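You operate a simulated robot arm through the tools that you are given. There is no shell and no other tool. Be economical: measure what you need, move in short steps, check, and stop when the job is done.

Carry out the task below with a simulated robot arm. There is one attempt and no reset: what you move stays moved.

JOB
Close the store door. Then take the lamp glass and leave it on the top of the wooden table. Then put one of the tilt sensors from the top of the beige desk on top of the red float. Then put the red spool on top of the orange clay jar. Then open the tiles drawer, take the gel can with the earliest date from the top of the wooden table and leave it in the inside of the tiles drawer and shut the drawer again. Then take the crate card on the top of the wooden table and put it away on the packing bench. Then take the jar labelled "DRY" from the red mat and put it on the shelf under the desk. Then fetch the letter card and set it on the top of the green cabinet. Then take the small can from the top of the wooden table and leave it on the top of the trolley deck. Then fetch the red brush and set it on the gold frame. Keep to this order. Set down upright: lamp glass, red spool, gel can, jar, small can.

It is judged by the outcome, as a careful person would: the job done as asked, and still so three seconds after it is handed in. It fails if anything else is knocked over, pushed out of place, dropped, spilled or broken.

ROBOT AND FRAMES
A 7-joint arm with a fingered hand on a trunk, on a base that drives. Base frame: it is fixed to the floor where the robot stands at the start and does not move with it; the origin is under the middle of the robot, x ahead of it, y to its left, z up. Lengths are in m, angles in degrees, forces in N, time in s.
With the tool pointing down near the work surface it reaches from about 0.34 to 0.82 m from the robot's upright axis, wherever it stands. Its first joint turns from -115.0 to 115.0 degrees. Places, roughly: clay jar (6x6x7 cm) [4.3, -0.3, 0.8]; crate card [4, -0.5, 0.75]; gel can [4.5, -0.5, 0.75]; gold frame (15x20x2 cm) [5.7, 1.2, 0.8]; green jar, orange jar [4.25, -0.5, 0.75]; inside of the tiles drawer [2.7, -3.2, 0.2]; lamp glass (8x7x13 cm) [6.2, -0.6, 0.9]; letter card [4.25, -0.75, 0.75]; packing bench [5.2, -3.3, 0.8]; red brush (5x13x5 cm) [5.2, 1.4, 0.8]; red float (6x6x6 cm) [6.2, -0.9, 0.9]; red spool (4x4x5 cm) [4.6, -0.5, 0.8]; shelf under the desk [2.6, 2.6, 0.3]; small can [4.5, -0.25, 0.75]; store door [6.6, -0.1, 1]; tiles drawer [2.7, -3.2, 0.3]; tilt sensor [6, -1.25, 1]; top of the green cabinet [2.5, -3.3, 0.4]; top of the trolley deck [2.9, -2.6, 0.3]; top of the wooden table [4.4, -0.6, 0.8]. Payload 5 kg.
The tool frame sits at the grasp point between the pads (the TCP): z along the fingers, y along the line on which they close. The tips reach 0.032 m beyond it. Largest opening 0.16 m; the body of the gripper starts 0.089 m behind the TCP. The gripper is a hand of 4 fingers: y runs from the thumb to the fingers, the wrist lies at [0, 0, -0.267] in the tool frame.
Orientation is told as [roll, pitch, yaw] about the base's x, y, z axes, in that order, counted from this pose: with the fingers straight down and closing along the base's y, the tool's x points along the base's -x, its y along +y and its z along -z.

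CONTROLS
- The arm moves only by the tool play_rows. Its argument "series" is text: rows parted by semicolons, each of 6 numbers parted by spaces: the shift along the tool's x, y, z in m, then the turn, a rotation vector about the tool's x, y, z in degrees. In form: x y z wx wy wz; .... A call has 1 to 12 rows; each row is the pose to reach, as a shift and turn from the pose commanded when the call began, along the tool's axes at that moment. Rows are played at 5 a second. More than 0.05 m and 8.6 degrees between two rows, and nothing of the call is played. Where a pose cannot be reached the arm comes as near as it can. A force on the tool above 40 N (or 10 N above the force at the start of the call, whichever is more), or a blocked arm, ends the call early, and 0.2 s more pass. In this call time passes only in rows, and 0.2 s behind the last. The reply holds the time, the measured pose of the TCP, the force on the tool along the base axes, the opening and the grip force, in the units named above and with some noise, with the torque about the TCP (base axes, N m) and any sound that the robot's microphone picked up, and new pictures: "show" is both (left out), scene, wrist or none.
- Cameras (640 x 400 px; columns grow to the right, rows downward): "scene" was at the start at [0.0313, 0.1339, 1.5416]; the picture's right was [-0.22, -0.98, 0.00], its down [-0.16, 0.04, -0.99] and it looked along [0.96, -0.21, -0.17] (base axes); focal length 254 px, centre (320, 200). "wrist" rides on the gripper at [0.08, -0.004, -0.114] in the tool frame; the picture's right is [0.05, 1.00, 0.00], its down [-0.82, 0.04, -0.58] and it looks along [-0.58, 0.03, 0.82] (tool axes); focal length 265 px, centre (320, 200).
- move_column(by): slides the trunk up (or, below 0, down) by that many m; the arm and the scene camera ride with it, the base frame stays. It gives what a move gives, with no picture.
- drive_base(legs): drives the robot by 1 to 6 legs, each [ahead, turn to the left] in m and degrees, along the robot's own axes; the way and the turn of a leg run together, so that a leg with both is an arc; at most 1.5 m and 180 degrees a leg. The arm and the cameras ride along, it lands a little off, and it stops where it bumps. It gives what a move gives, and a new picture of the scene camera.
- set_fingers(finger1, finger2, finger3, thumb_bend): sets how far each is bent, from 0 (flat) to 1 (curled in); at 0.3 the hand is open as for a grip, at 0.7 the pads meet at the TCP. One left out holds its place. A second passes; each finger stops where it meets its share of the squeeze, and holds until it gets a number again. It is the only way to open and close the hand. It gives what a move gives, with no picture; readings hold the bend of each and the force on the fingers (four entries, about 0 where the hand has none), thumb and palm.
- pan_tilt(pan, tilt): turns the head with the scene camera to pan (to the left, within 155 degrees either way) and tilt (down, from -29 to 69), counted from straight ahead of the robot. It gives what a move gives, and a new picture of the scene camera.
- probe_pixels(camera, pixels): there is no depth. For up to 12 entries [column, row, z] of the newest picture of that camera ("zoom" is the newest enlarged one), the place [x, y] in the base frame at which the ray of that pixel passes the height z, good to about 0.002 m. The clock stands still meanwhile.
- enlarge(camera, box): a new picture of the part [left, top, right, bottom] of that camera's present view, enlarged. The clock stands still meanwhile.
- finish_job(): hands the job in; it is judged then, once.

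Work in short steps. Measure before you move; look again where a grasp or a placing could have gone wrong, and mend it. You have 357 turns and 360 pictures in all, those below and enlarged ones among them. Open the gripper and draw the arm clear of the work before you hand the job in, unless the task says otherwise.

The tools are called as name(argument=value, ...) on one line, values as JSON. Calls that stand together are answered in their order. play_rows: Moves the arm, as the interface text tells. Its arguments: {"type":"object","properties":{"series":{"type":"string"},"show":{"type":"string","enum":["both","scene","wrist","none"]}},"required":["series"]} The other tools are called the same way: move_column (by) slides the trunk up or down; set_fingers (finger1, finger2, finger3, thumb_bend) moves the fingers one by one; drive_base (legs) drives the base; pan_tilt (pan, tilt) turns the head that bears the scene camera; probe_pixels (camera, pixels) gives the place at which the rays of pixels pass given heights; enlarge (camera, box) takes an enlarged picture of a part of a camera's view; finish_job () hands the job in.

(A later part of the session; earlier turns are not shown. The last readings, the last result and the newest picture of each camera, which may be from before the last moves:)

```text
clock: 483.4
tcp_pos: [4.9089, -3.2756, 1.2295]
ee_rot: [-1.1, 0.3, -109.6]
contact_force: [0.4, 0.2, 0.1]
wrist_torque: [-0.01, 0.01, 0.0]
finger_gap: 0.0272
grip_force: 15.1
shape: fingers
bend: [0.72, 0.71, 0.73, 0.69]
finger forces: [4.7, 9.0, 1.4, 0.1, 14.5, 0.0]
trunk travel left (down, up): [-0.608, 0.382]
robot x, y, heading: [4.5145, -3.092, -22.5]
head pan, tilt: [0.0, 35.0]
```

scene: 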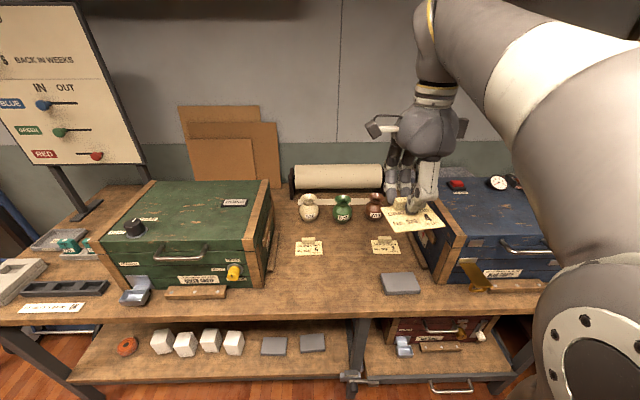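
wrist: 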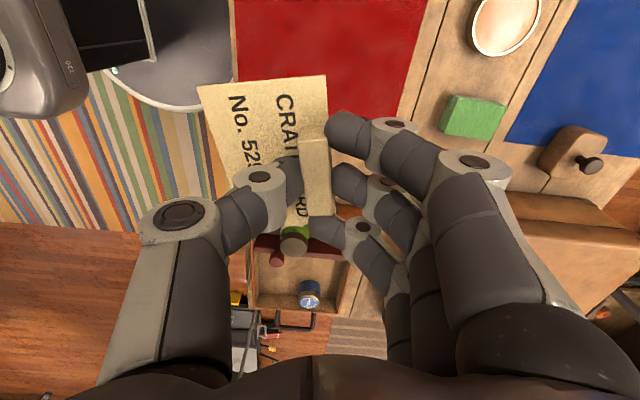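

I enlarge the bench to read the cards and labels, to see if there's a proper place.

enlarge(camera="scene", box=[270, 180, 430, 300])

enlarge(camera="scene", box=[100, 170, 300, 320])

enlarge(camera="scene", box=[0, 0, 220, 165])

enlarge(camera="scene", box=[420, 160, 560, 300])

```text
3.33 times, centred on (350, 240) of scene
```

zoom: 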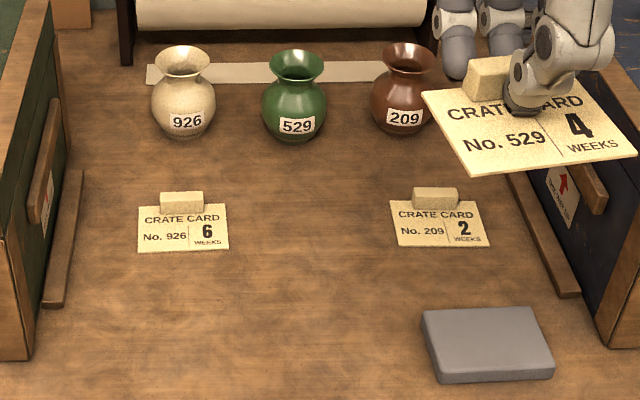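

```text
2.67 times, centred on (200, 245) of scene
```

zoom: 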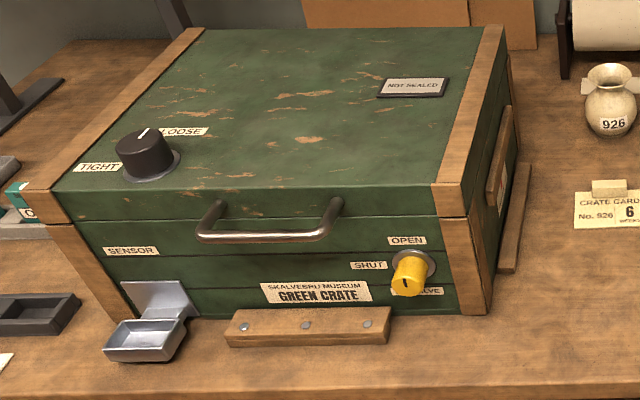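

```text
2.42 times, centred on (110, 82) of scene
```

zoom: 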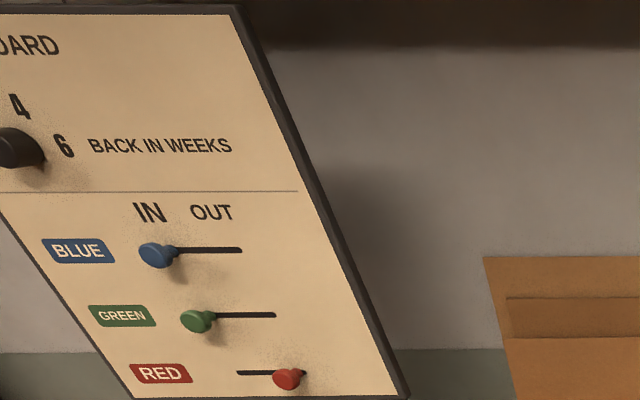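

```text
2.86 times, centred on (490, 230) of scene
```

zoom: 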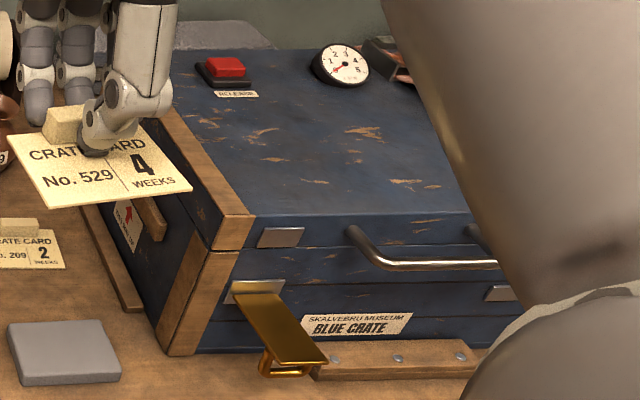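

Each crate card lies in front of its matching vase, so card 529 goes before the green vase 529, between the other two. I probe those positions.

probe_pixels(camera="scene", pixels=[[308.9, 248.4, 0.8], [386, 246.6, 0.8], [347, 247.5, 0.8], [343, 221, 0.8], [308.9, 248.4, 0.85], [386, 246.6, 0.85], [343, 221, 0.85]])

enlarge(camera="wrist", box=[0, 0, 640, 400])

```text
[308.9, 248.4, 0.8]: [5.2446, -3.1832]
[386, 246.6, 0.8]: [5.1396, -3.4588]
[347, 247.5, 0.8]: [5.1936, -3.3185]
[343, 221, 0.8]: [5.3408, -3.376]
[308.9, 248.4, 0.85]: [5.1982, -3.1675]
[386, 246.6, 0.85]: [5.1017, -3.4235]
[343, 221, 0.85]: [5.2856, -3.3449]
```

```text
1.00 times, centred on (320, 200) of wrist (not enlarged: the box is as wide or as high as the picture)
```

zoom: 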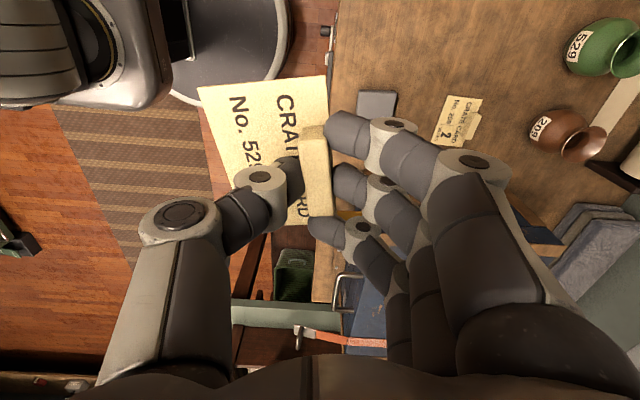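

probe_pixels(camera="zoom", pixels=[[457, 120, 0.8], [457, 120, 0.85], [457, 120, 0.9], [375, 103, 0.82]])

probe_pixels(camera="scene", pixels=[[386, 249, 0.8], [386, 249, 0.85], [386, 249, 0.88], [401, 283, 0.82], [401, 283, 0.87]])

```text
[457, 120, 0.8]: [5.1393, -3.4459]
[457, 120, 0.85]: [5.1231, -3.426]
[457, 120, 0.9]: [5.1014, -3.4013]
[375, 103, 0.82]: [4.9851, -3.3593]
```

```text
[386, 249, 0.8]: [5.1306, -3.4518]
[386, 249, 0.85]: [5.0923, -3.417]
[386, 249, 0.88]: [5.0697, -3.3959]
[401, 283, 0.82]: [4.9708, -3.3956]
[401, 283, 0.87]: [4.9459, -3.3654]
```

Bench top z≈0.80. Target for the block ≈(5.201, −3.324). I drive 5 cm closer and move above it.

drive_base(legs=[[0.05, 0]])

play_rows(series="0.01 0.045 0 0 0 0; 0.02 0.09 0 0 0 0; 0.03 0.135 0 0 0 0; 0.04 0.18 0.01 0 0 0; 0.05 0.22 0.03 0 0 0; 0.054 0.242 0.06 0 0 0; 0.054 0.242 0.1 0 0 0; 0.054 0.242 0.14 0 0 0; 0.054 0.242 0.18 0 0 0; 0.054 0.242 0.22 0 0 0; 0.054 0.242 0.26 0 0 0")

```text
clock: 484.3
tcp_pos: [4.9543, -3.2961, 1.2302]
ee_rot: [-1.1, 0.5, -109.9]
contact_force: [0.2, -1.0, 0.2]
wrist_torque: [0.04, 0.04, -0.03]
finger_gap: 0.0272
grip_force: 15.3
shape: fingers
bend: [0.72, 0.71, 0.73, 0.69]
finger forces: [4.7, 9.0, 1.3, 0.0, 14.5, 0.1]
trunk travel left (down, up): [-0.608, 0.382]
robot x, y, heading: [4.5565, -3.1113, -22.3]
head pan, tilt: [0.0, 35.0]
```

scene: 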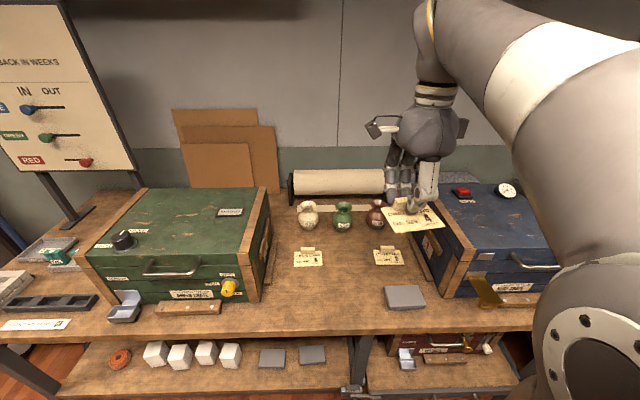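

```text
clock: 486.7
tcp_pos: [5.1987, -3.3249, 0.9644]
ee_rot: [-1.1, 0.4, -109.7]
contact_force: [-0.1, 0.3, -1.4]
wrist_torque: [-0.02, -0.03, -0.01]
finger_gap: 0.0266
grip_force: 14.7
shape: fingers
bend: [0.72, 0.71, 0.73, 0.69]
finger forces: [4.8, 9.0, 1.3, 0.0, 14.5, 0.0]
trunk travel left (down, up): [-0.608, 0.382]
robot x, y, heading: [4.5593, -3.1117, -22.4]
head pan, tilt: [0.0, 35.0]
```

scene: 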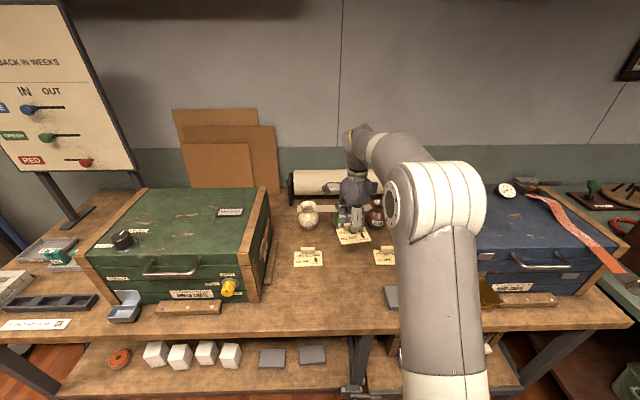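
wrist: 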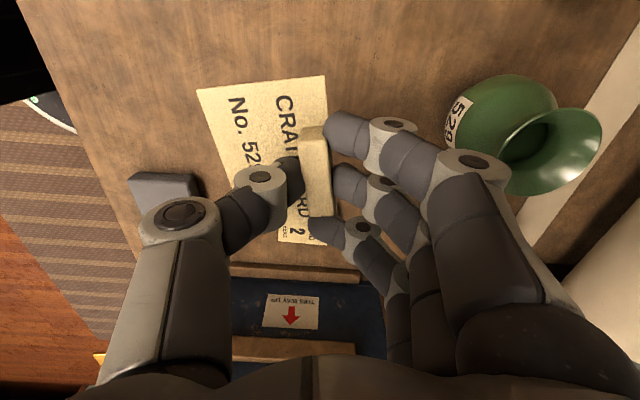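

Vase clearance is fine (≈10 cm). I lower the card to the bench.

play_rows(series="0 0 0.03 0 0 0; 0 0 0.06 0 0 0; 0 0 0.09 0 0 0; 0 0 0.105 0 0 0; 0 0 0.115 0 0 0; 0 0 0.12 0 0 0; 0 0 0.125 0 0 0; 0 0 0.13 0 0 0")

```text
clock: 488.5
tcp_pos: [5.1941, -3.3215, 0.8384]
ee_rot: [-1.1, 0.5, -109.6]
contact_force: [1.3, -0.4, 8.5]
wrist_torque: [-0.09, 0.55, -0.04]
finger_gap: 0.0271
grip_force: 22.0
shape: fingers
bend: [0.72, 0.71, 0.74, 0.71]
finger forces: [5.3, 9.2, 1.4, 0.0, 28.3, 0.0]
trunk travel left (down, up): [-0.608, 0.382]
robot x, y, heading: [4.5615, -3.1103, -22.5]
head pan, tilt: [0.0, 35.0]
```

scene: 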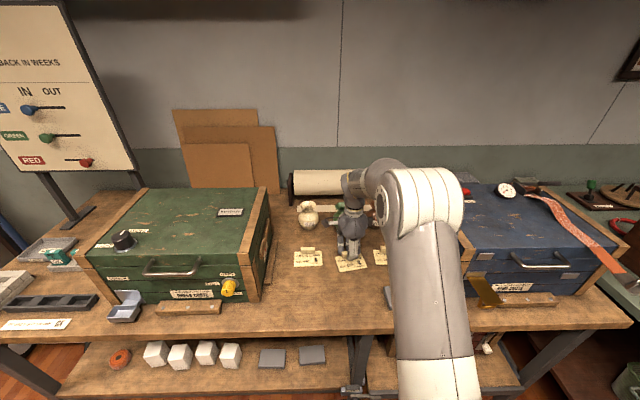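
wrist: 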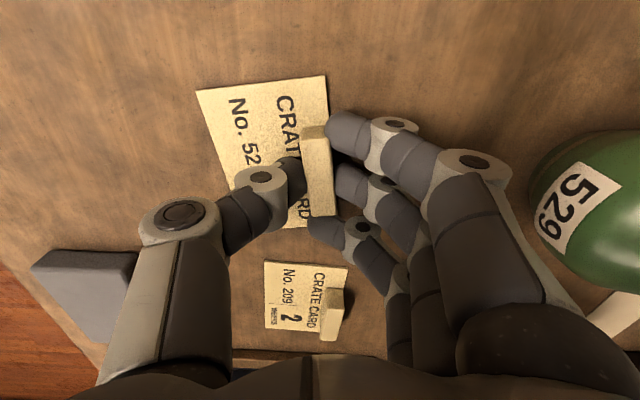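

Touching. I ease up 1.5 mm, open and rise.

play_rows(series="0 0 -0.002 0 0 0", show="none")

set_fingers(finger1=0.66, finger2=0.66, finger3=0.66, thumb_bend=0.64)

set_fingers(finger1=0.6, finger2=0.6, finger3=0.6, thumb_bend=0.58)

play_rows(series="0 0 -0.02 0 0 0; 0 0 -0.04 0 0 0; 0 0 -0.08 0 0 0; 0 0 -0.12 0 0 0; 0 0 -0.17 0 0 0; 0 0 -0.22 0 0 0; 0 0 -0.27 0 0 0; 0 0 -0.31 0 0 0")

enlarge(camera="scene", box=[270, 180, 420, 290])

```text
clock: 488.9
tcp_pos: [5.1944, -3.3218, 0.8374]
ee_rot: [-1.2, 0.4, -109.7]
contact_force: [0.5, 0.2, 4.5]
wrist_torque: [-0.1, 0.29, -0.02]
finger_gap: 0.027
grip_force: 18.5
shape: fingers
bend: [0.72, 0.71, 0.74, 0.71]
finger forces: [5.0, 9.2, 1.3, 0.1, 22.3, 0.1]
trunk travel left (down, up): [-0.608, 0.382]
robot x, y, heading: [4.5581, -3.1142, -22.3]
head pan, tilt: [0.0, 35.0]
```

```text
clock: 489.9
tcp_pos: [5.1936, -3.3213, 0.8385]
ee_rot: [-1.1, 0.4, -109.7]
contact_force: [0.7, -1.5, 17.9]
wrist_torque: [0.05, 0.37, 0.06]
finger_gap: 0.0329
grip_force: 9.7
shape: fingers
bend: [0.66, 0.66, 0.66, 0.66]
finger forces: [0.0, 0.6, 0.0, 0.0, 19.4, 0.0]
trunk travel left (down, up): [-0.608, 0.382]
robot x, y, heading: [4.557, -3.1128, -22.3]
head pan, tilt: [0.0, 35.0]
```

```text
clock: 490.9
tcp_pos: [5.1934, -3.3213, 0.8395]
ee_rot: [-0.9, 0.4, -109.7]
contact_force: [7.6, -3.2, 32.2]
wrist_torque: [-0.14, 0.31, 0.07]
finger_gap: 0.0437
grip_force: 16.4
shape: fingers
bend: [0.6, 0.6, 0.6, 0.63]
finger forces: [0.0, 0.0, 3.7, 0.0, 28.9, 0.0]
trunk travel left (down, up): [-0.608, 0.382]
robot x, y, heading: [4.5595, -3.1116, -22.2]
head pan, tilt: [0.0, 35.0]
```

```text
clock: 492.7
tcp_pos: [5.1998, -3.3249, 1.1477]
ee_rot: [-1.1, 0.5, -109.7]
contact_force: [0.8, -0.1, 0.3]
wrist_torque: [0.01, -0.01, 0.03]
finger_gap: 0.0583
grip_force: 0.0
shape: fingers
bend: [0.6, 0.6, 0.6, 0.57]
finger forces: [0.1, 0.1, 0.1, 0.1, 0.0, 0.0]
trunk travel left (down, up): [-0.608, 0.382]
robot x, y, heading: [4.5586, -3.1107, -22.7]
head pan, tilt: [0.0, 35.0]
```

scene: 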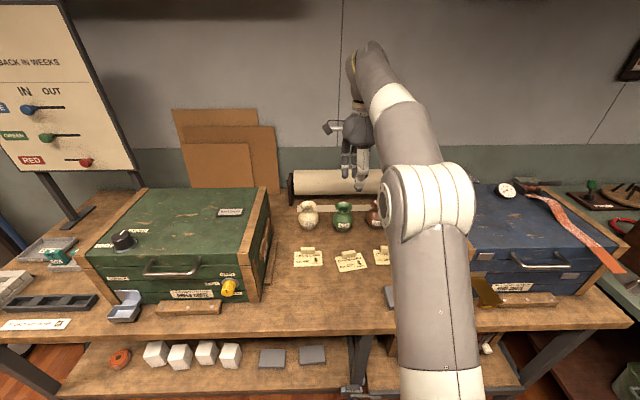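
wrist: 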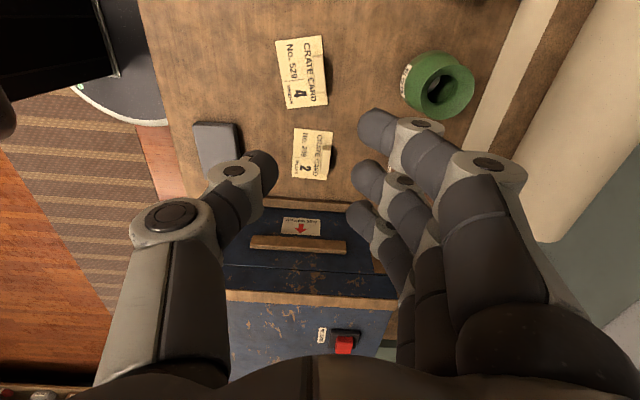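

```text
3.64 times, centred on (345, 235) of scene
```

zoom: 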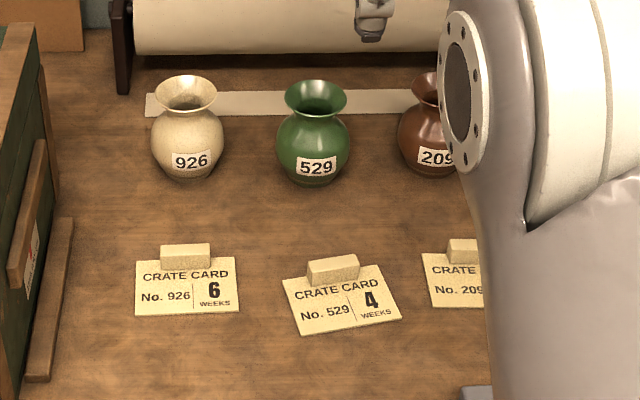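

Card 529 lies in front of vase 529. Next the DRY jar. I unwind the wrist and return to the rear of the wooden table.

play_rows(series="0 -0.03 -0.01 0 0 -8; 0 -0.06 -0.02 0 0 -16; 0 -0.09 -0.03 0 0 -24; 0 -0.12 -0.04 0 0 -32; 0 -0.15 -0.05 0 0 -40; 0 -0.17 -0.06 0 0 -48; 0 -0.19 -0.07 0 0 -56; 0 -0.2 -0.08 0 0 -64; 0 -0.21 -0.08 0 0 -72; 0 -0.22 -0.08 0 0 -80; 0 -0.22 -0.08 0 0 -87", show="none")

drive_base(legs=[[-0.1, 0], [0, 150], [1.5, 0], [0.4, 0], [0, -27], [0.44, 0]])

drive_base(legs=[[0, -34], [0.5, 0]])

pan_tilt(pan=35, tilt=18)

```text
clock: 495.1
tcp_pos: [4.9926, -3.2503, 1.2324]
ee_rot: [0.3, 1.1, -22.5]
contact_force: [-0.1, -0.5, -0.3]
wrist_torque: [-0.02, 0.0, 0.01]
finger_gap: 0.0582
grip_force: 0.1
shape: fingers
bend: [0.6, 0.6, 0.6, 0.57]
finger forces: [0.1, 0.0, 0.0, 0.0, 0.1, 0.1]
trunk travel left (down, up): [-0.608, 0.382]
robot x, y, heading: [4.5591, -3.1133, -22.6]
head pan, tilt: [0.0, 35.0]
```

```text
clock: 511.2
tcp_pos: [3.0047, -1.3395, 1.2306]
ee_rot: [0.3, 1.2, 131.3]
contact_force: [-0.6, -0.9, 0.7]
wrist_torque: [0.01, 0.03, 0.01]
finger_gap: 0.0581
grip_force: 0.1
shape: fingers
bend: [0.6, 0.6, 0.6, 0.57]
finger forces: [0.0, 0.0, 0.1, 0.1, 0.0, 0.1]
trunk travel left (down, up): [-0.608, 0.382]
robot x, y, heading: [3.3312, -1.6549, 131.9]
head pan, tilt: [0.0, 35.0]
stopped in leg 4: the robot was blocked; the commanded pose is now the measured one
```

scene: 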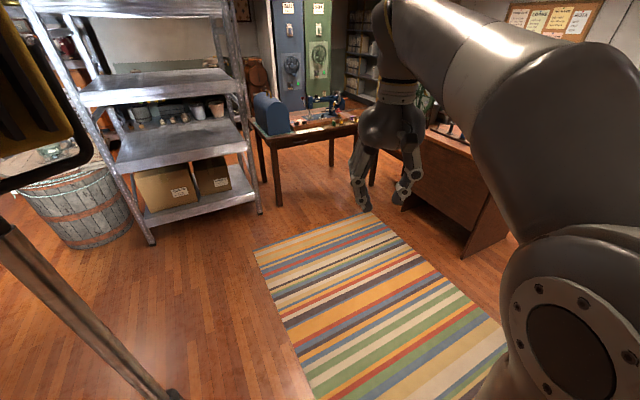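

```text
clock: 513.0
tcp_pos: [3.2004, -1.2752, 1.2304]
ee_rot: [0.4, 1.3, 104.7]
contact_force: [0.5, -0.2, 0.2]
wrist_torque: [-0.03, -0.02, -0.01]
finger_gap: 0.059
grip_force: 0.0
shape: fingers
bend: [0.6, 0.6, 0.6, 0.57]
finger forces: [0.0, 0.0, 0.0, 0.0, 0.0, 0.0]
trunk travel left (down, up): [-0.608, 0.382]
robot x, y, heading: [3.3735, -1.6999, 117.0]
head pan, tilt: [0.0, 35.0]
stopped in leg 1: the robot was blocked; the commanded pose is now the measured one
```

scene: 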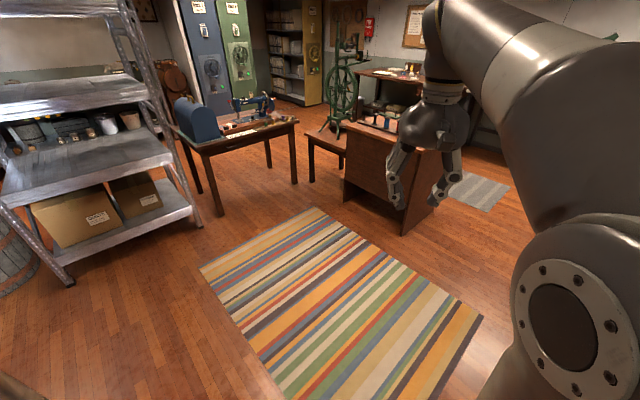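

```text
clock: 514.0
tcp_pos: [3.1983, -1.2754, 1.2304]
ee_rot: [0.4, 1.4, 105.0]
contact_force: [-0.2, 0.8, -0.2]
wrist_torque: [-0.01, 0.03, -0.04]
finger_gap: 0.0586
grip_force: 0.0
shape: fingers
bend: [0.6, 0.6, 0.6, 0.57]
finger forces: [0.0, 0.1, 0.0, 0.0, 0.0, 0.0]
trunk travel left (down, up): [-0.608, 0.382]
robot x, y, heading: [3.3784, -1.699, 117.0]
head pan, tilt: [35.0, 18.0]
```

scene: 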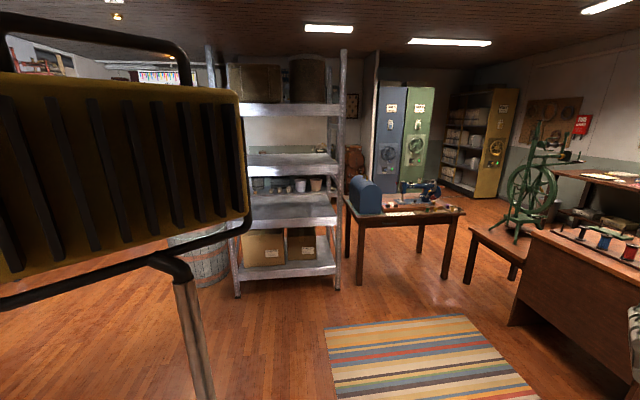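

I was blocked — the tripod lamp is right at my left. I look down-left to see the contact before moving.

pan_tilt(pan=80, tilt=60)

pan_tilt(pan=65, tilt=10)

```text
clock: 515.1
tcp_pos: [3.1987, -1.2755, 1.2298]
ee_rot: [0.4, 1.3, 104.9]
contact_force: [1.1, -0.9, 0.2]
wrist_torque: [0.0, -0.03, 0.02]
finger_gap: 0.059
grip_force: 0.0
shape: fingers
bend: [0.6, 0.6, 0.6, 0.57]
finger forces: [0.1, 0.1, 0.0, 0.0, 0.0, 0.0]
trunk travel left (down, up): [-0.608, 0.382]
robot x, y, heading: [3.3746, -1.6969, 117.3]
head pan, tilt: [80.0, 60.0]
```

scene: 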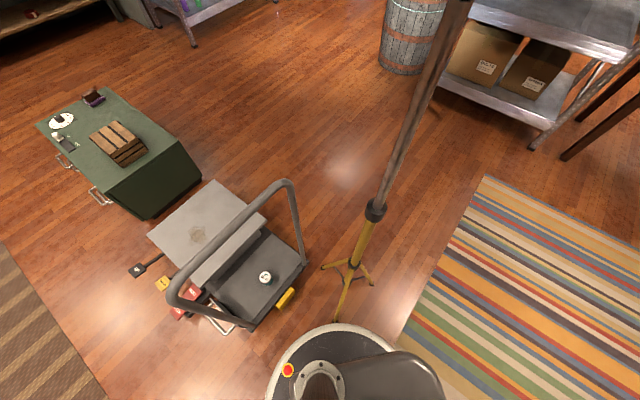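

```text
clock: 516.3
tcp_pos: [3.1972, -1.2753, 1.2301]
ee_rot: [0.3, 1.3, 104.7]
contact_force: [0.5, 0.0, 0.3]
wrist_torque: [0.03, -0.01, 0.01]
finger_gap: 0.0588
grip_force: 0.1
shape: fingers
bend: [0.6, 0.6, 0.6, 0.57]
finger forces: [0.1, 0.0, 0.0, 0.1, 0.0, 0.0]
trunk travel left (down, up): [-0.608, 0.382]
robot x, y, heading: [3.3745, -1.701, 116.9]
head pan, tilt: [65.0, 10.0]
```

scene: 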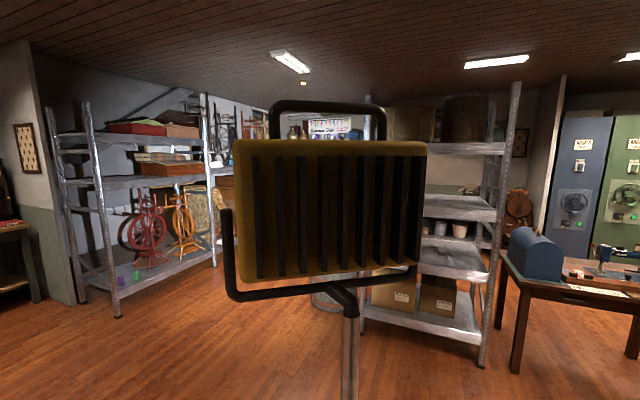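

The tripod stands upright; its near foot touches my base rim. I reverse away from it and check its feet.

drive_base(legs=[[-0.2, 0]])

pan_tilt(pan=70, tilt=50)

enlarge(camera="scene", box=[220, 130, 460, 330])

```text
clock: 517.9
tcp_pos: [3.2873, -1.4502, 1.2313]
ee_rot: [0.4, 1.4, 104.9]
contact_force: [-0.3, -0.3, -0.2]
wrist_torque: [0.01, 0.0, -0.01]
finger_gap: 0.0591
grip_force: 0.1
shape: fingers
bend: [0.6, 0.6, 0.6, 0.57]
finger forces: [0.1, 0.0, 0.0, 0.0, 0.1, 0.1]
trunk travel left (down, up): [-0.608, 0.382]
robot x, y, heading: [3.4655, -1.8751, 117.0]
head pan, tilt: [65.0, 10.0]
```

scene: 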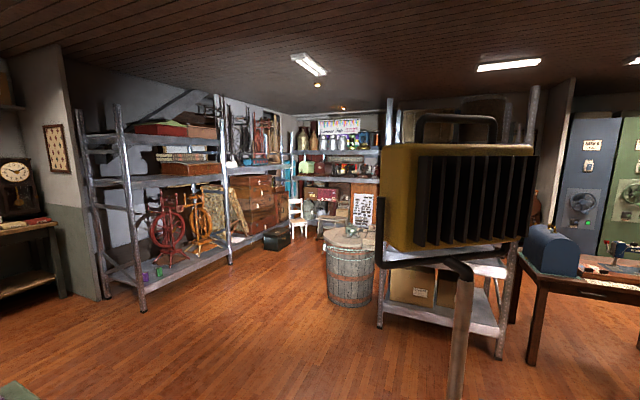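

```text
clock: 518.9
tcp_pos: [3.2877, -1.4492, 1.2315]
ee_rot: [0.4, 1.4, 104.8]
contact_force: [-0.2, -0.7, -0.2]
wrist_torque: [0.0, 0.0, 0.0]
finger_gap: 0.0589
grip_force: 0.0
shape: fingers
bend: [0.6, 0.6, 0.6, 0.57]
finger forces: [0.0, 0.0, 0.0, 0.1, 0.1, 0.0]
trunk travel left (down, up): [-0.608, 0.382]
robot x, y, heading: [3.4628, -1.8695, 117.4]
head pan, tilt: [70.0, 50.0]
```

scene: 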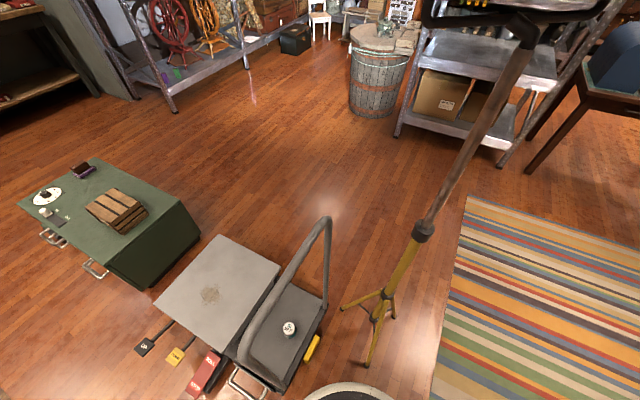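

```text
2.00 times, centred on (340, 230) of scene
```

zoom: 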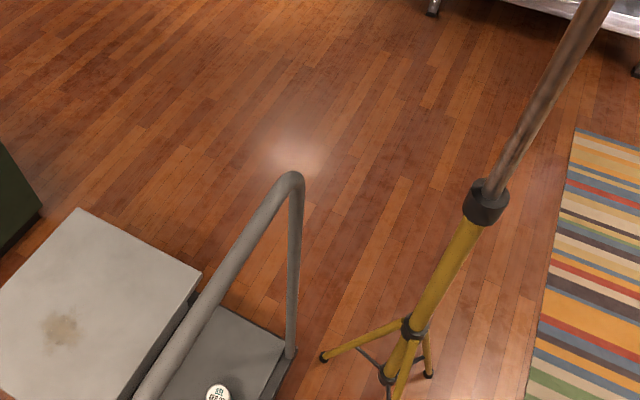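

probe_pixels(camera="scene", pixels=[[366, 364, 0], [342, 308, 0], [395, 317, 0], [326, 303, 0.3], [275, 265, 0.3]])

```text
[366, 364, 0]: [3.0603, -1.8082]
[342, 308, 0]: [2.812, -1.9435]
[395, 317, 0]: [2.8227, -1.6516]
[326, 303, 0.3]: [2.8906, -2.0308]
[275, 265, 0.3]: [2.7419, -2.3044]
```

Tripod feet measure the same as before (3.06,−1.81)/(2.82,−1.94): not displaced. I proceed along a safer line.

drive_base(legs=[[0, -22], [0.42, 0], [0, 7], [0.38, 0], [0, -35], [0.5, 0]])

pan_tilt(pan=45, tilt=12)

enlarge(camera="scene", box=[200, 130, 520, 330])

```text
clock: 529.5
tcp_pos: [3.7651, -0.2132, 1.2298]
ee_rot: [0.3, 1.4, 54.0]
contact_force: [-0.1, -1.1, 0.5]
wrist_torque: [0.01, 0.02, -0.02]
finger_gap: 0.0589
grip_force: 0.0
shape: fingers
bend: [0.6, 0.6, 0.6, 0.57]
finger forces: [0.0, 0.0, 0.1, 0.1, 0.0, 0.1]
trunk travel left (down, up): [-0.608, 0.382]
robot x, y, heading: [3.5476, -0.6179, 66.6]
head pan, tilt: [70.0, 50.0]
```

scene: 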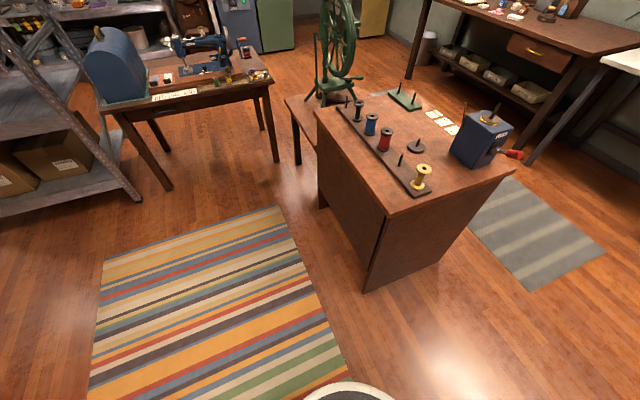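

```text
clock: 530.6
tcp_pos: [3.7664, -0.2156, 1.2308]
ee_rot: [0.4, 1.4, 54.0]
contact_force: [0.1, 0.1, -0.5]
wrist_torque: [0.0, 0.02, 0.0]
finger_gap: 0.0587
grip_force: 0.0
shape: fingers
bend: [0.6, 0.6, 0.6, 0.57]
finger forces: [0.0, 0.0, 0.0, 0.1, 0.0, 0.0]
trunk travel left (down, up): [-0.608, 0.382]
robot x, y, heading: [3.5488, -0.6171, 66.2]
head pan, tilt: [45.0, 12.0]
```

scene: 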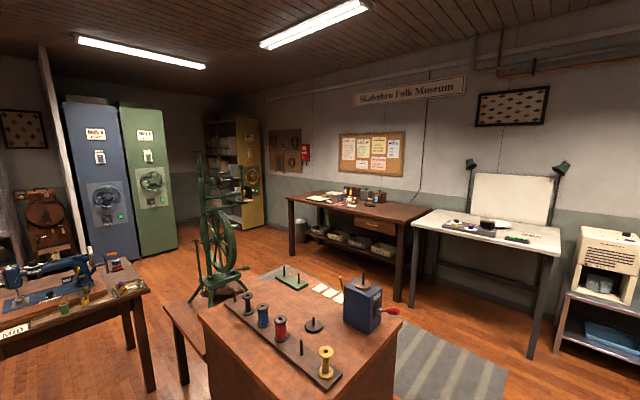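

```text
2.00 times, centred on (360, 230) of scene
```

zoom: 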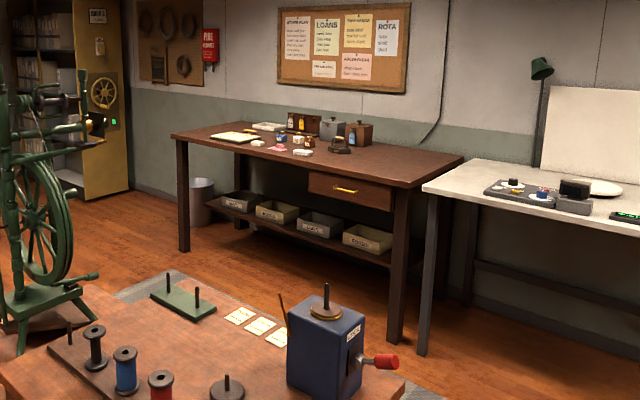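

enlarge(camera="scene", box=[285, 195, 415, 285])

enlarge(camera="scene", box=[330, 130, 410, 180])

```text
4.44 times, centred on (350, 240) of scene
```

zoom: 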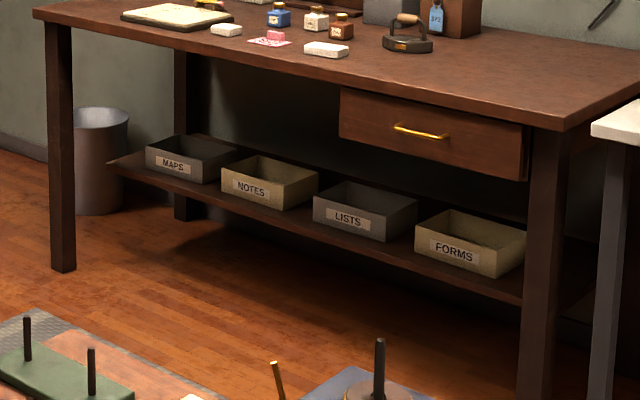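

```text
8.00 times, centred on (370, 155) of scene
```

zoom: 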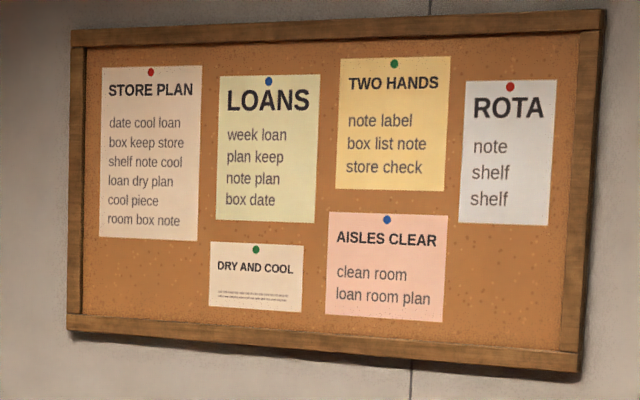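

The shelf has four trays; the left end (beside MAPS) seems free. I probe its geometry at z≈0.3.

probe_pixels(camera="scene", pixels=[[301.6, 231, 0.3], [311, 232.8, 0.3], [324.6, 236.3, 0.3], [391.5, 257, 0.3], [396.2, 262.5, 0.3], [291.5, 256, 0], [398, 284, 0], [286, 197, 0.76], [405, 223.5, 0.76]])

```text
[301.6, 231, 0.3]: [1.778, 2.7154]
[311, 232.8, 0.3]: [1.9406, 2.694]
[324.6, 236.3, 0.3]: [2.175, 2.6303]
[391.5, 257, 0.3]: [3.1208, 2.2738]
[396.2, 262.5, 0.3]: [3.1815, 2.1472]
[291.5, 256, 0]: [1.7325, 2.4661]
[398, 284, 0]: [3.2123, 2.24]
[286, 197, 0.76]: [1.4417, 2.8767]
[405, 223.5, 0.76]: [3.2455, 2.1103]
```

I need a close look at the shelf before choosing the grasp. I drive through to the corridor in front of the desk.

drive_base(legs=[[0, 4], [1.5, 0], [0.25, 0], [0, 90], [1.5, 0]])

pan_tilt(pan=-85, tilt=35)

```text
clock: 550.7
tcp_pos: [2.3644, 1.8248, 1.2309]
ee_rot: [0.4, 1.3, 144.2]
contact_force: [0.6, 1.4, 0.4]
wrist_torque: [0.03, 0.01, -0.01]
finger_gap: 0.0589
grip_force: 0.1
shape: fingers
bend: [0.6, 0.6, 0.6, 0.57]
finger forces: [0.0, 0.2, 0.0, 0.0, 0.1, 0.1]
trunk travel left (down, up): [-0.608, 0.382]
robot x, y, heading: [2.7712, 1.6088, 156.5]
head pan, tilt: [45.0, 12.0]
```

scene: 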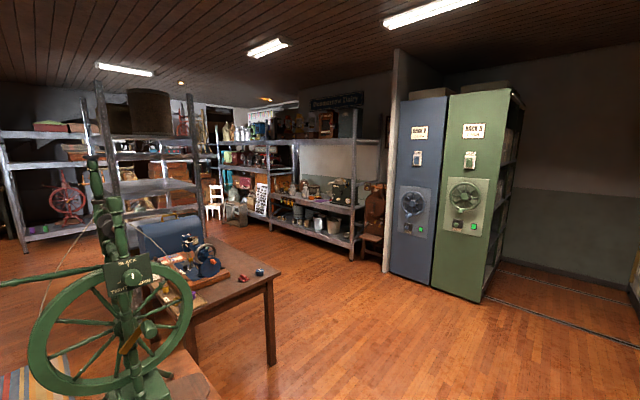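

```text
clock: 552.8
tcp_pos: [2.3643, 1.8247, 1.2303]
ee_rot: [0.4, 1.3, 144.3]
contact_force: [0.3, 0.3, 0.3]
wrist_torque: [0.02, 0.02, 0.01]
finger_gap: 0.0591
grip_force: 0.0
shape: fingers
bend: [0.6, 0.6, 0.6, 0.57]
finger forces: [0.0, 0.0, 0.0, 0.1, 0.1, 0.0]
trunk travel left (down, up): [-0.608, 0.382]
robot x, y, heading: [2.7684, 1.6093, 156.7]
head pan, tilt: [-85.0, 35.0]
```

scene: 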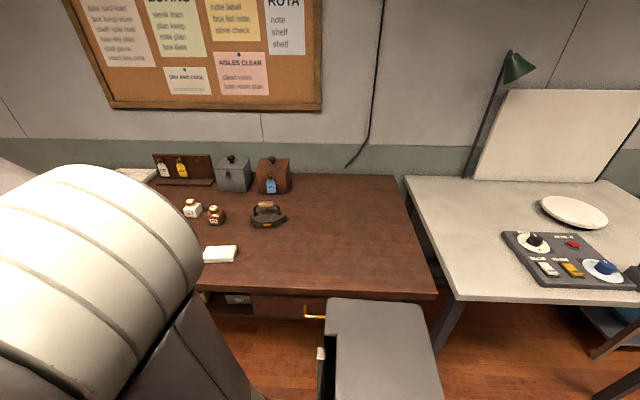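

I lower the trunk to look under the desk.

move_column(by=-0.4)

move_column(by=-0.15)

pan_tilt(pan=-75, tilt=25)

pan_tilt(pan=-45, tilt=20)

```text
clock: 556.6
tcp_pos: [2.3645, 1.8248, 0.8313]
ee_rot: [0.5, 1.4, 144.1]
contact_force: [0.5, -0.2, -0.2]
wrist_torque: [0.03, 0.01, 0.02]
finger_gap: 0.0589
grip_force: 0.0
shape: fingers
bend: [0.6, 0.6, 0.6, 0.57]
finger forces: [0.1, 0.1, 0.0, 0.0, 0.0, 0.0]
trunk travel left (down, up): [-0.208, 0.782]
robot x, y, heading: [2.7667, 1.6079, 156.8]
head pan, tilt: [-85.0, 35.0]
```

```text
clock: 558.4
tcp_pos: [2.363, 1.8254, 0.6797]
ee_rot: [0.4, 1.3, 144.3]
contact_force: [0.3, 0.0, -0.8]
wrist_torque: [0.0, -0.03, 0.0]
finger_gap: 0.0589
grip_force: 0.1
shape: fingers
bend: [0.6, 0.6, 0.6, 0.57]
finger forces: [0.0, 0.0, 0.1, 0.1, 0.0, 0.0]
trunk travel left (down, up): [-0.058, 0.932]
robot x, y, heading: [2.768, 1.6075, 156.7]
head pan, tilt: [-85.0, 35.0]
```

```text
clock: 559.1
tcp_pos: [2.3653, 1.8249, 0.6794]
ee_rot: [0.4, 1.5, 144.2]
contact_force: [-0.2, 0.9, 0.1]
wrist_torque: [-0.03, -0.01, -0.02]
finger_gap: 0.059
grip_force: 0.0
shape: fingers
bend: [0.6, 0.6, 0.6, 0.57]
finger forces: [0.0, 0.0, 0.0, 0.0, 0.1, 0.0]
trunk travel left (down, up): [-0.058, 0.932]
robot x, y, heading: [2.7689, 1.6104, 156.6]
head pan, tilt: [-75.0, 25.0]
```

scene: 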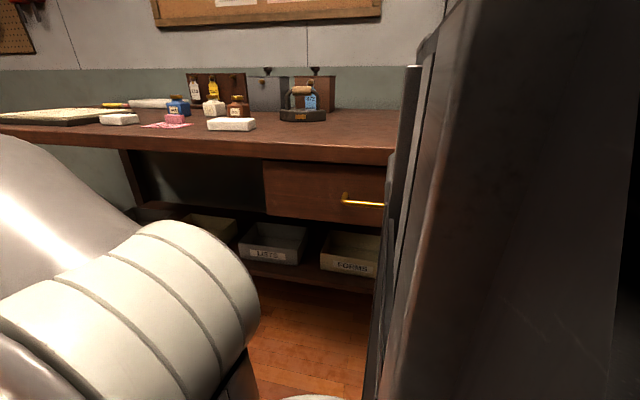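

```text
clock: 560.1
tcp_pos: [2.3649, 1.824, 0.6806]
ee_rot: [0.4, 1.3, 144.2]
contact_force: [-0.1, 1.1, 0.4]
wrist_torque: [-0.07, 0.0, 0.01]
finger_gap: 0.059
grip_force: 0.1
shape: fingers
bend: [0.6, 0.6, 0.6, 0.57]
finger forces: [0.0, 0.0, 0.1, 0.0, 0.0, 0.0]
trunk travel left (down, up): [-0.058, 0.932]
robot x, y, heading: [2.7664, 1.6077, 156.8]
head pan, tilt: [-45.0, 20.0]
```

scene: 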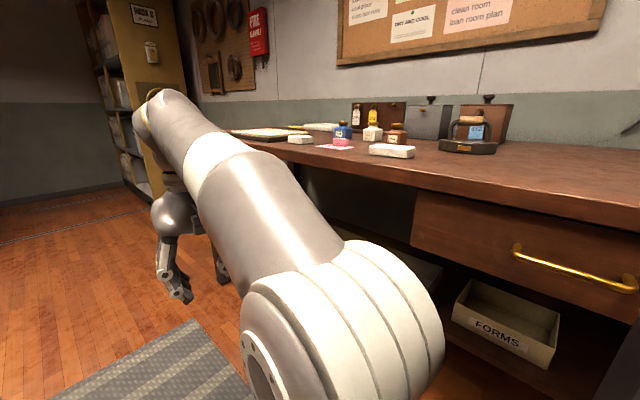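

I reposition farther along and facing the desk so the arm does not block the view.

drive_base(legs=[[0, 20], [0.89, 0], [0, -107]])

pan_tilt(pan=10, tilt=25)

enlarge(camera="wrist", box=[0, 0, 640, 400])

```text
clock: 570.3
tcp_pos: [2.0682, 2.0812, 0.6826]
ee_rot: [0.5, 1.4, 58.4]
contact_force: [0.6, 0.2, -0.8]
wrist_torque: [-0.02, -0.02, 0.0]
finger_gap: 0.0587
grip_force: 0.2
shape: fingers
bend: [0.6, 0.6, 0.6, 0.57]
finger forces: [0.0, 0.0, 0.0, 0.0, 0.1, 0.0]
trunk travel left (down, up): [-0.058, 0.932]
robot x, y, heading: [1.885, 1.668, 70.8]
head pan, tilt: [-45.0, 20.0]
```

scene: 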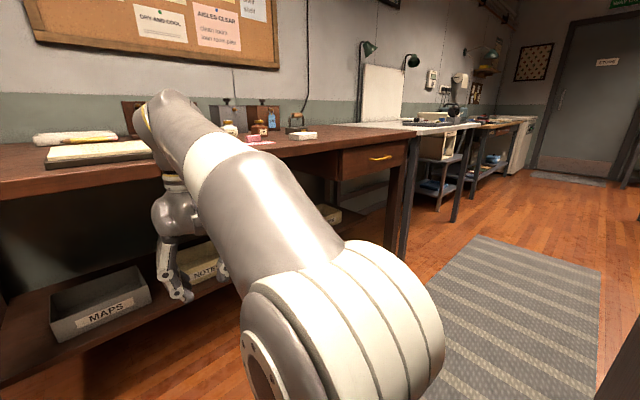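

```text
clock: 571.5
tcp_pos: [2.0676, 2.0819, 0.6804]
ee_rot: [0.5, 1.3, 58.5]
contact_force: [-0.6, 0.0, 0.1]
wrist_torque: [-0.01, -0.04, -0.03]
finger_gap: 0.0591
grip_force: 0.0
shape: fingers
bend: [0.6, 0.6, 0.6, 0.57]
finger forces: [0.0, 0.0, 0.0, 0.0, 0.1, 0.0]
trunk travel left (down, up): [-0.058, 0.932]
robot x, y, heading: [1.8795, 1.6647, 70.5]
head pan, tilt: [10.0, 25.0]
```

scene: 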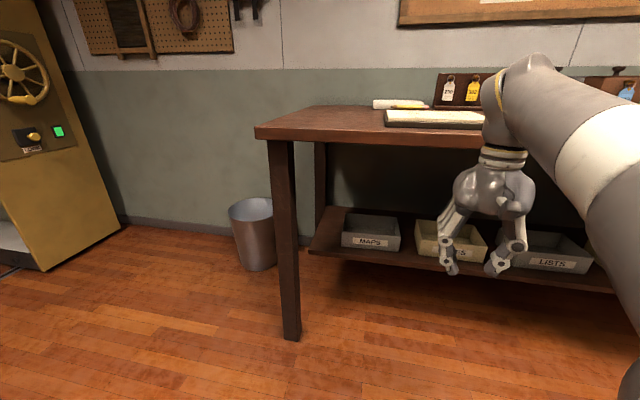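

```text
1.00 times, centred on (320, 200) of wrist (not enlarged: the box is as wide or as high as the picture)
```

zoom: 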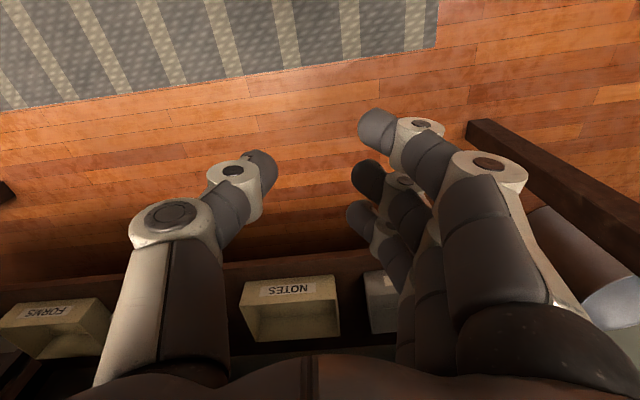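

enlarge(camera="scene", box=[290, 190, 490, 310])

probe_pixels(camera="scene", pixels=[[289, 338, 0], [265, 132, 0.78], [310, 251, 0.3], [342, 246, 0.3], [400, 251, 0.3], [418, 253, 0.3], [476, 263, 0.3], [310, 251, 0.25], [342, 246, 0.25], [400, 251, 0.25], [256, 127, 0.78]])

```text
3.20 times, centred on (390, 250) of scene
```

zoom: 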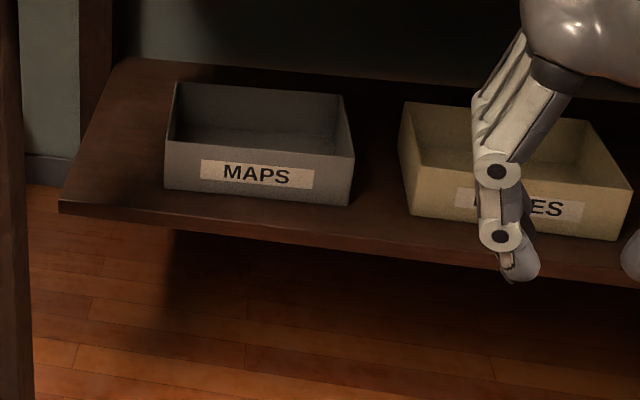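

```text
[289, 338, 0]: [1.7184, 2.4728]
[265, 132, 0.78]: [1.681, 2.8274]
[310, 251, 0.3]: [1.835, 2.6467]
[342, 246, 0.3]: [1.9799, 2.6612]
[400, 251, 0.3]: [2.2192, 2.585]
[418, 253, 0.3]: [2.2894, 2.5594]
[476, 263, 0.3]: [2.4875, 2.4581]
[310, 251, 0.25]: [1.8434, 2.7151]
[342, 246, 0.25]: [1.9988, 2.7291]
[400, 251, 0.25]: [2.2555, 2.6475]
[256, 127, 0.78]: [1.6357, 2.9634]
```

probe_pixels(camera="zoom", pixels=[[415, 213, 0.2], [415, 213, 0.25], [415, 213, 0.3], [415, 213, 0.35], [60, 200, 0.3], [60, 200, 0.25], [165, 190, 0.3], [352, 205, 0.3], [118, 58, 0.3], [165, 190, 0.35], [352, 205, 0.35], [60, 200, 0.35]])

probe_pixels(camera="wrist", pixels=[[333, 277, 0.2], [333, 277, 0.25], [333, 277, 0.3], [333, 277, 0.35], [243, 283, 0.3], [243, 283, 0.35]])

```text
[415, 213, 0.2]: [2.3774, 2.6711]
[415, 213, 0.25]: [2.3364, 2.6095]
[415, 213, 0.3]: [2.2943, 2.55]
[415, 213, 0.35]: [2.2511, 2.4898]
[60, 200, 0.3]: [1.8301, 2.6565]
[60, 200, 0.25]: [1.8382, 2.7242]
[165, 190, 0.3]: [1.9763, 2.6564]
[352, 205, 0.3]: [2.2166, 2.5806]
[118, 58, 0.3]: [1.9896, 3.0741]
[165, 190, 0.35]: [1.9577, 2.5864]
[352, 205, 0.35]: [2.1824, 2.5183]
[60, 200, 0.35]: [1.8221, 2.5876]
```

```text
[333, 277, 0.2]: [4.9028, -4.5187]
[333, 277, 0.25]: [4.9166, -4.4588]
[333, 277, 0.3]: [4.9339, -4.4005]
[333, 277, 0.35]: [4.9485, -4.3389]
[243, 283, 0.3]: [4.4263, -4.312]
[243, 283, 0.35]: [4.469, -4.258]
```

enlarge(camera="wrist", box=[200, 240, 420, 380])

```text
2.86 times, centred on (310, 310) of wrist
```

zoom: 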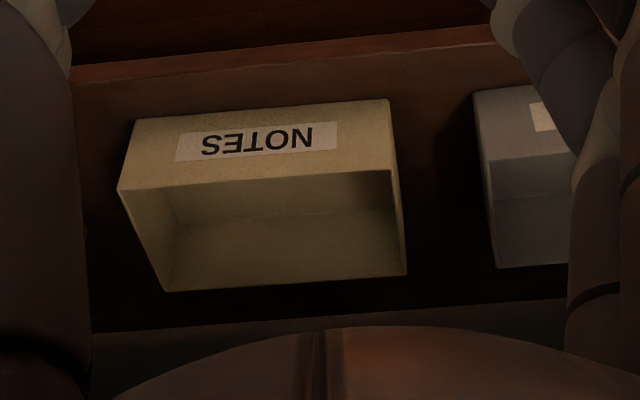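

probe_pixels(camera="zoom", pixels=[[388, 100, 0.2], [388, 100, 0.25], [388, 100, 0.3], [388, 100, 0.35], [135, 120, 0.25], [135, 120, 0.3], [475, 92, 0.25], [475, 92, 0.3], [400, 50, 0.28], [388, 185, 0.36]])

```text
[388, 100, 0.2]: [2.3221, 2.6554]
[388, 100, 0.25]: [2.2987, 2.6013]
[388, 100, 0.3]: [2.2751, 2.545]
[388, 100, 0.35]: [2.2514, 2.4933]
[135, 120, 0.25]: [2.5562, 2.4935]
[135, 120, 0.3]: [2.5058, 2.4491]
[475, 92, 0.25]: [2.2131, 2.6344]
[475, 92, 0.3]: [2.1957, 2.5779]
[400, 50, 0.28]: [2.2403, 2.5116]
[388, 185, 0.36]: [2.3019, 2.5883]
```

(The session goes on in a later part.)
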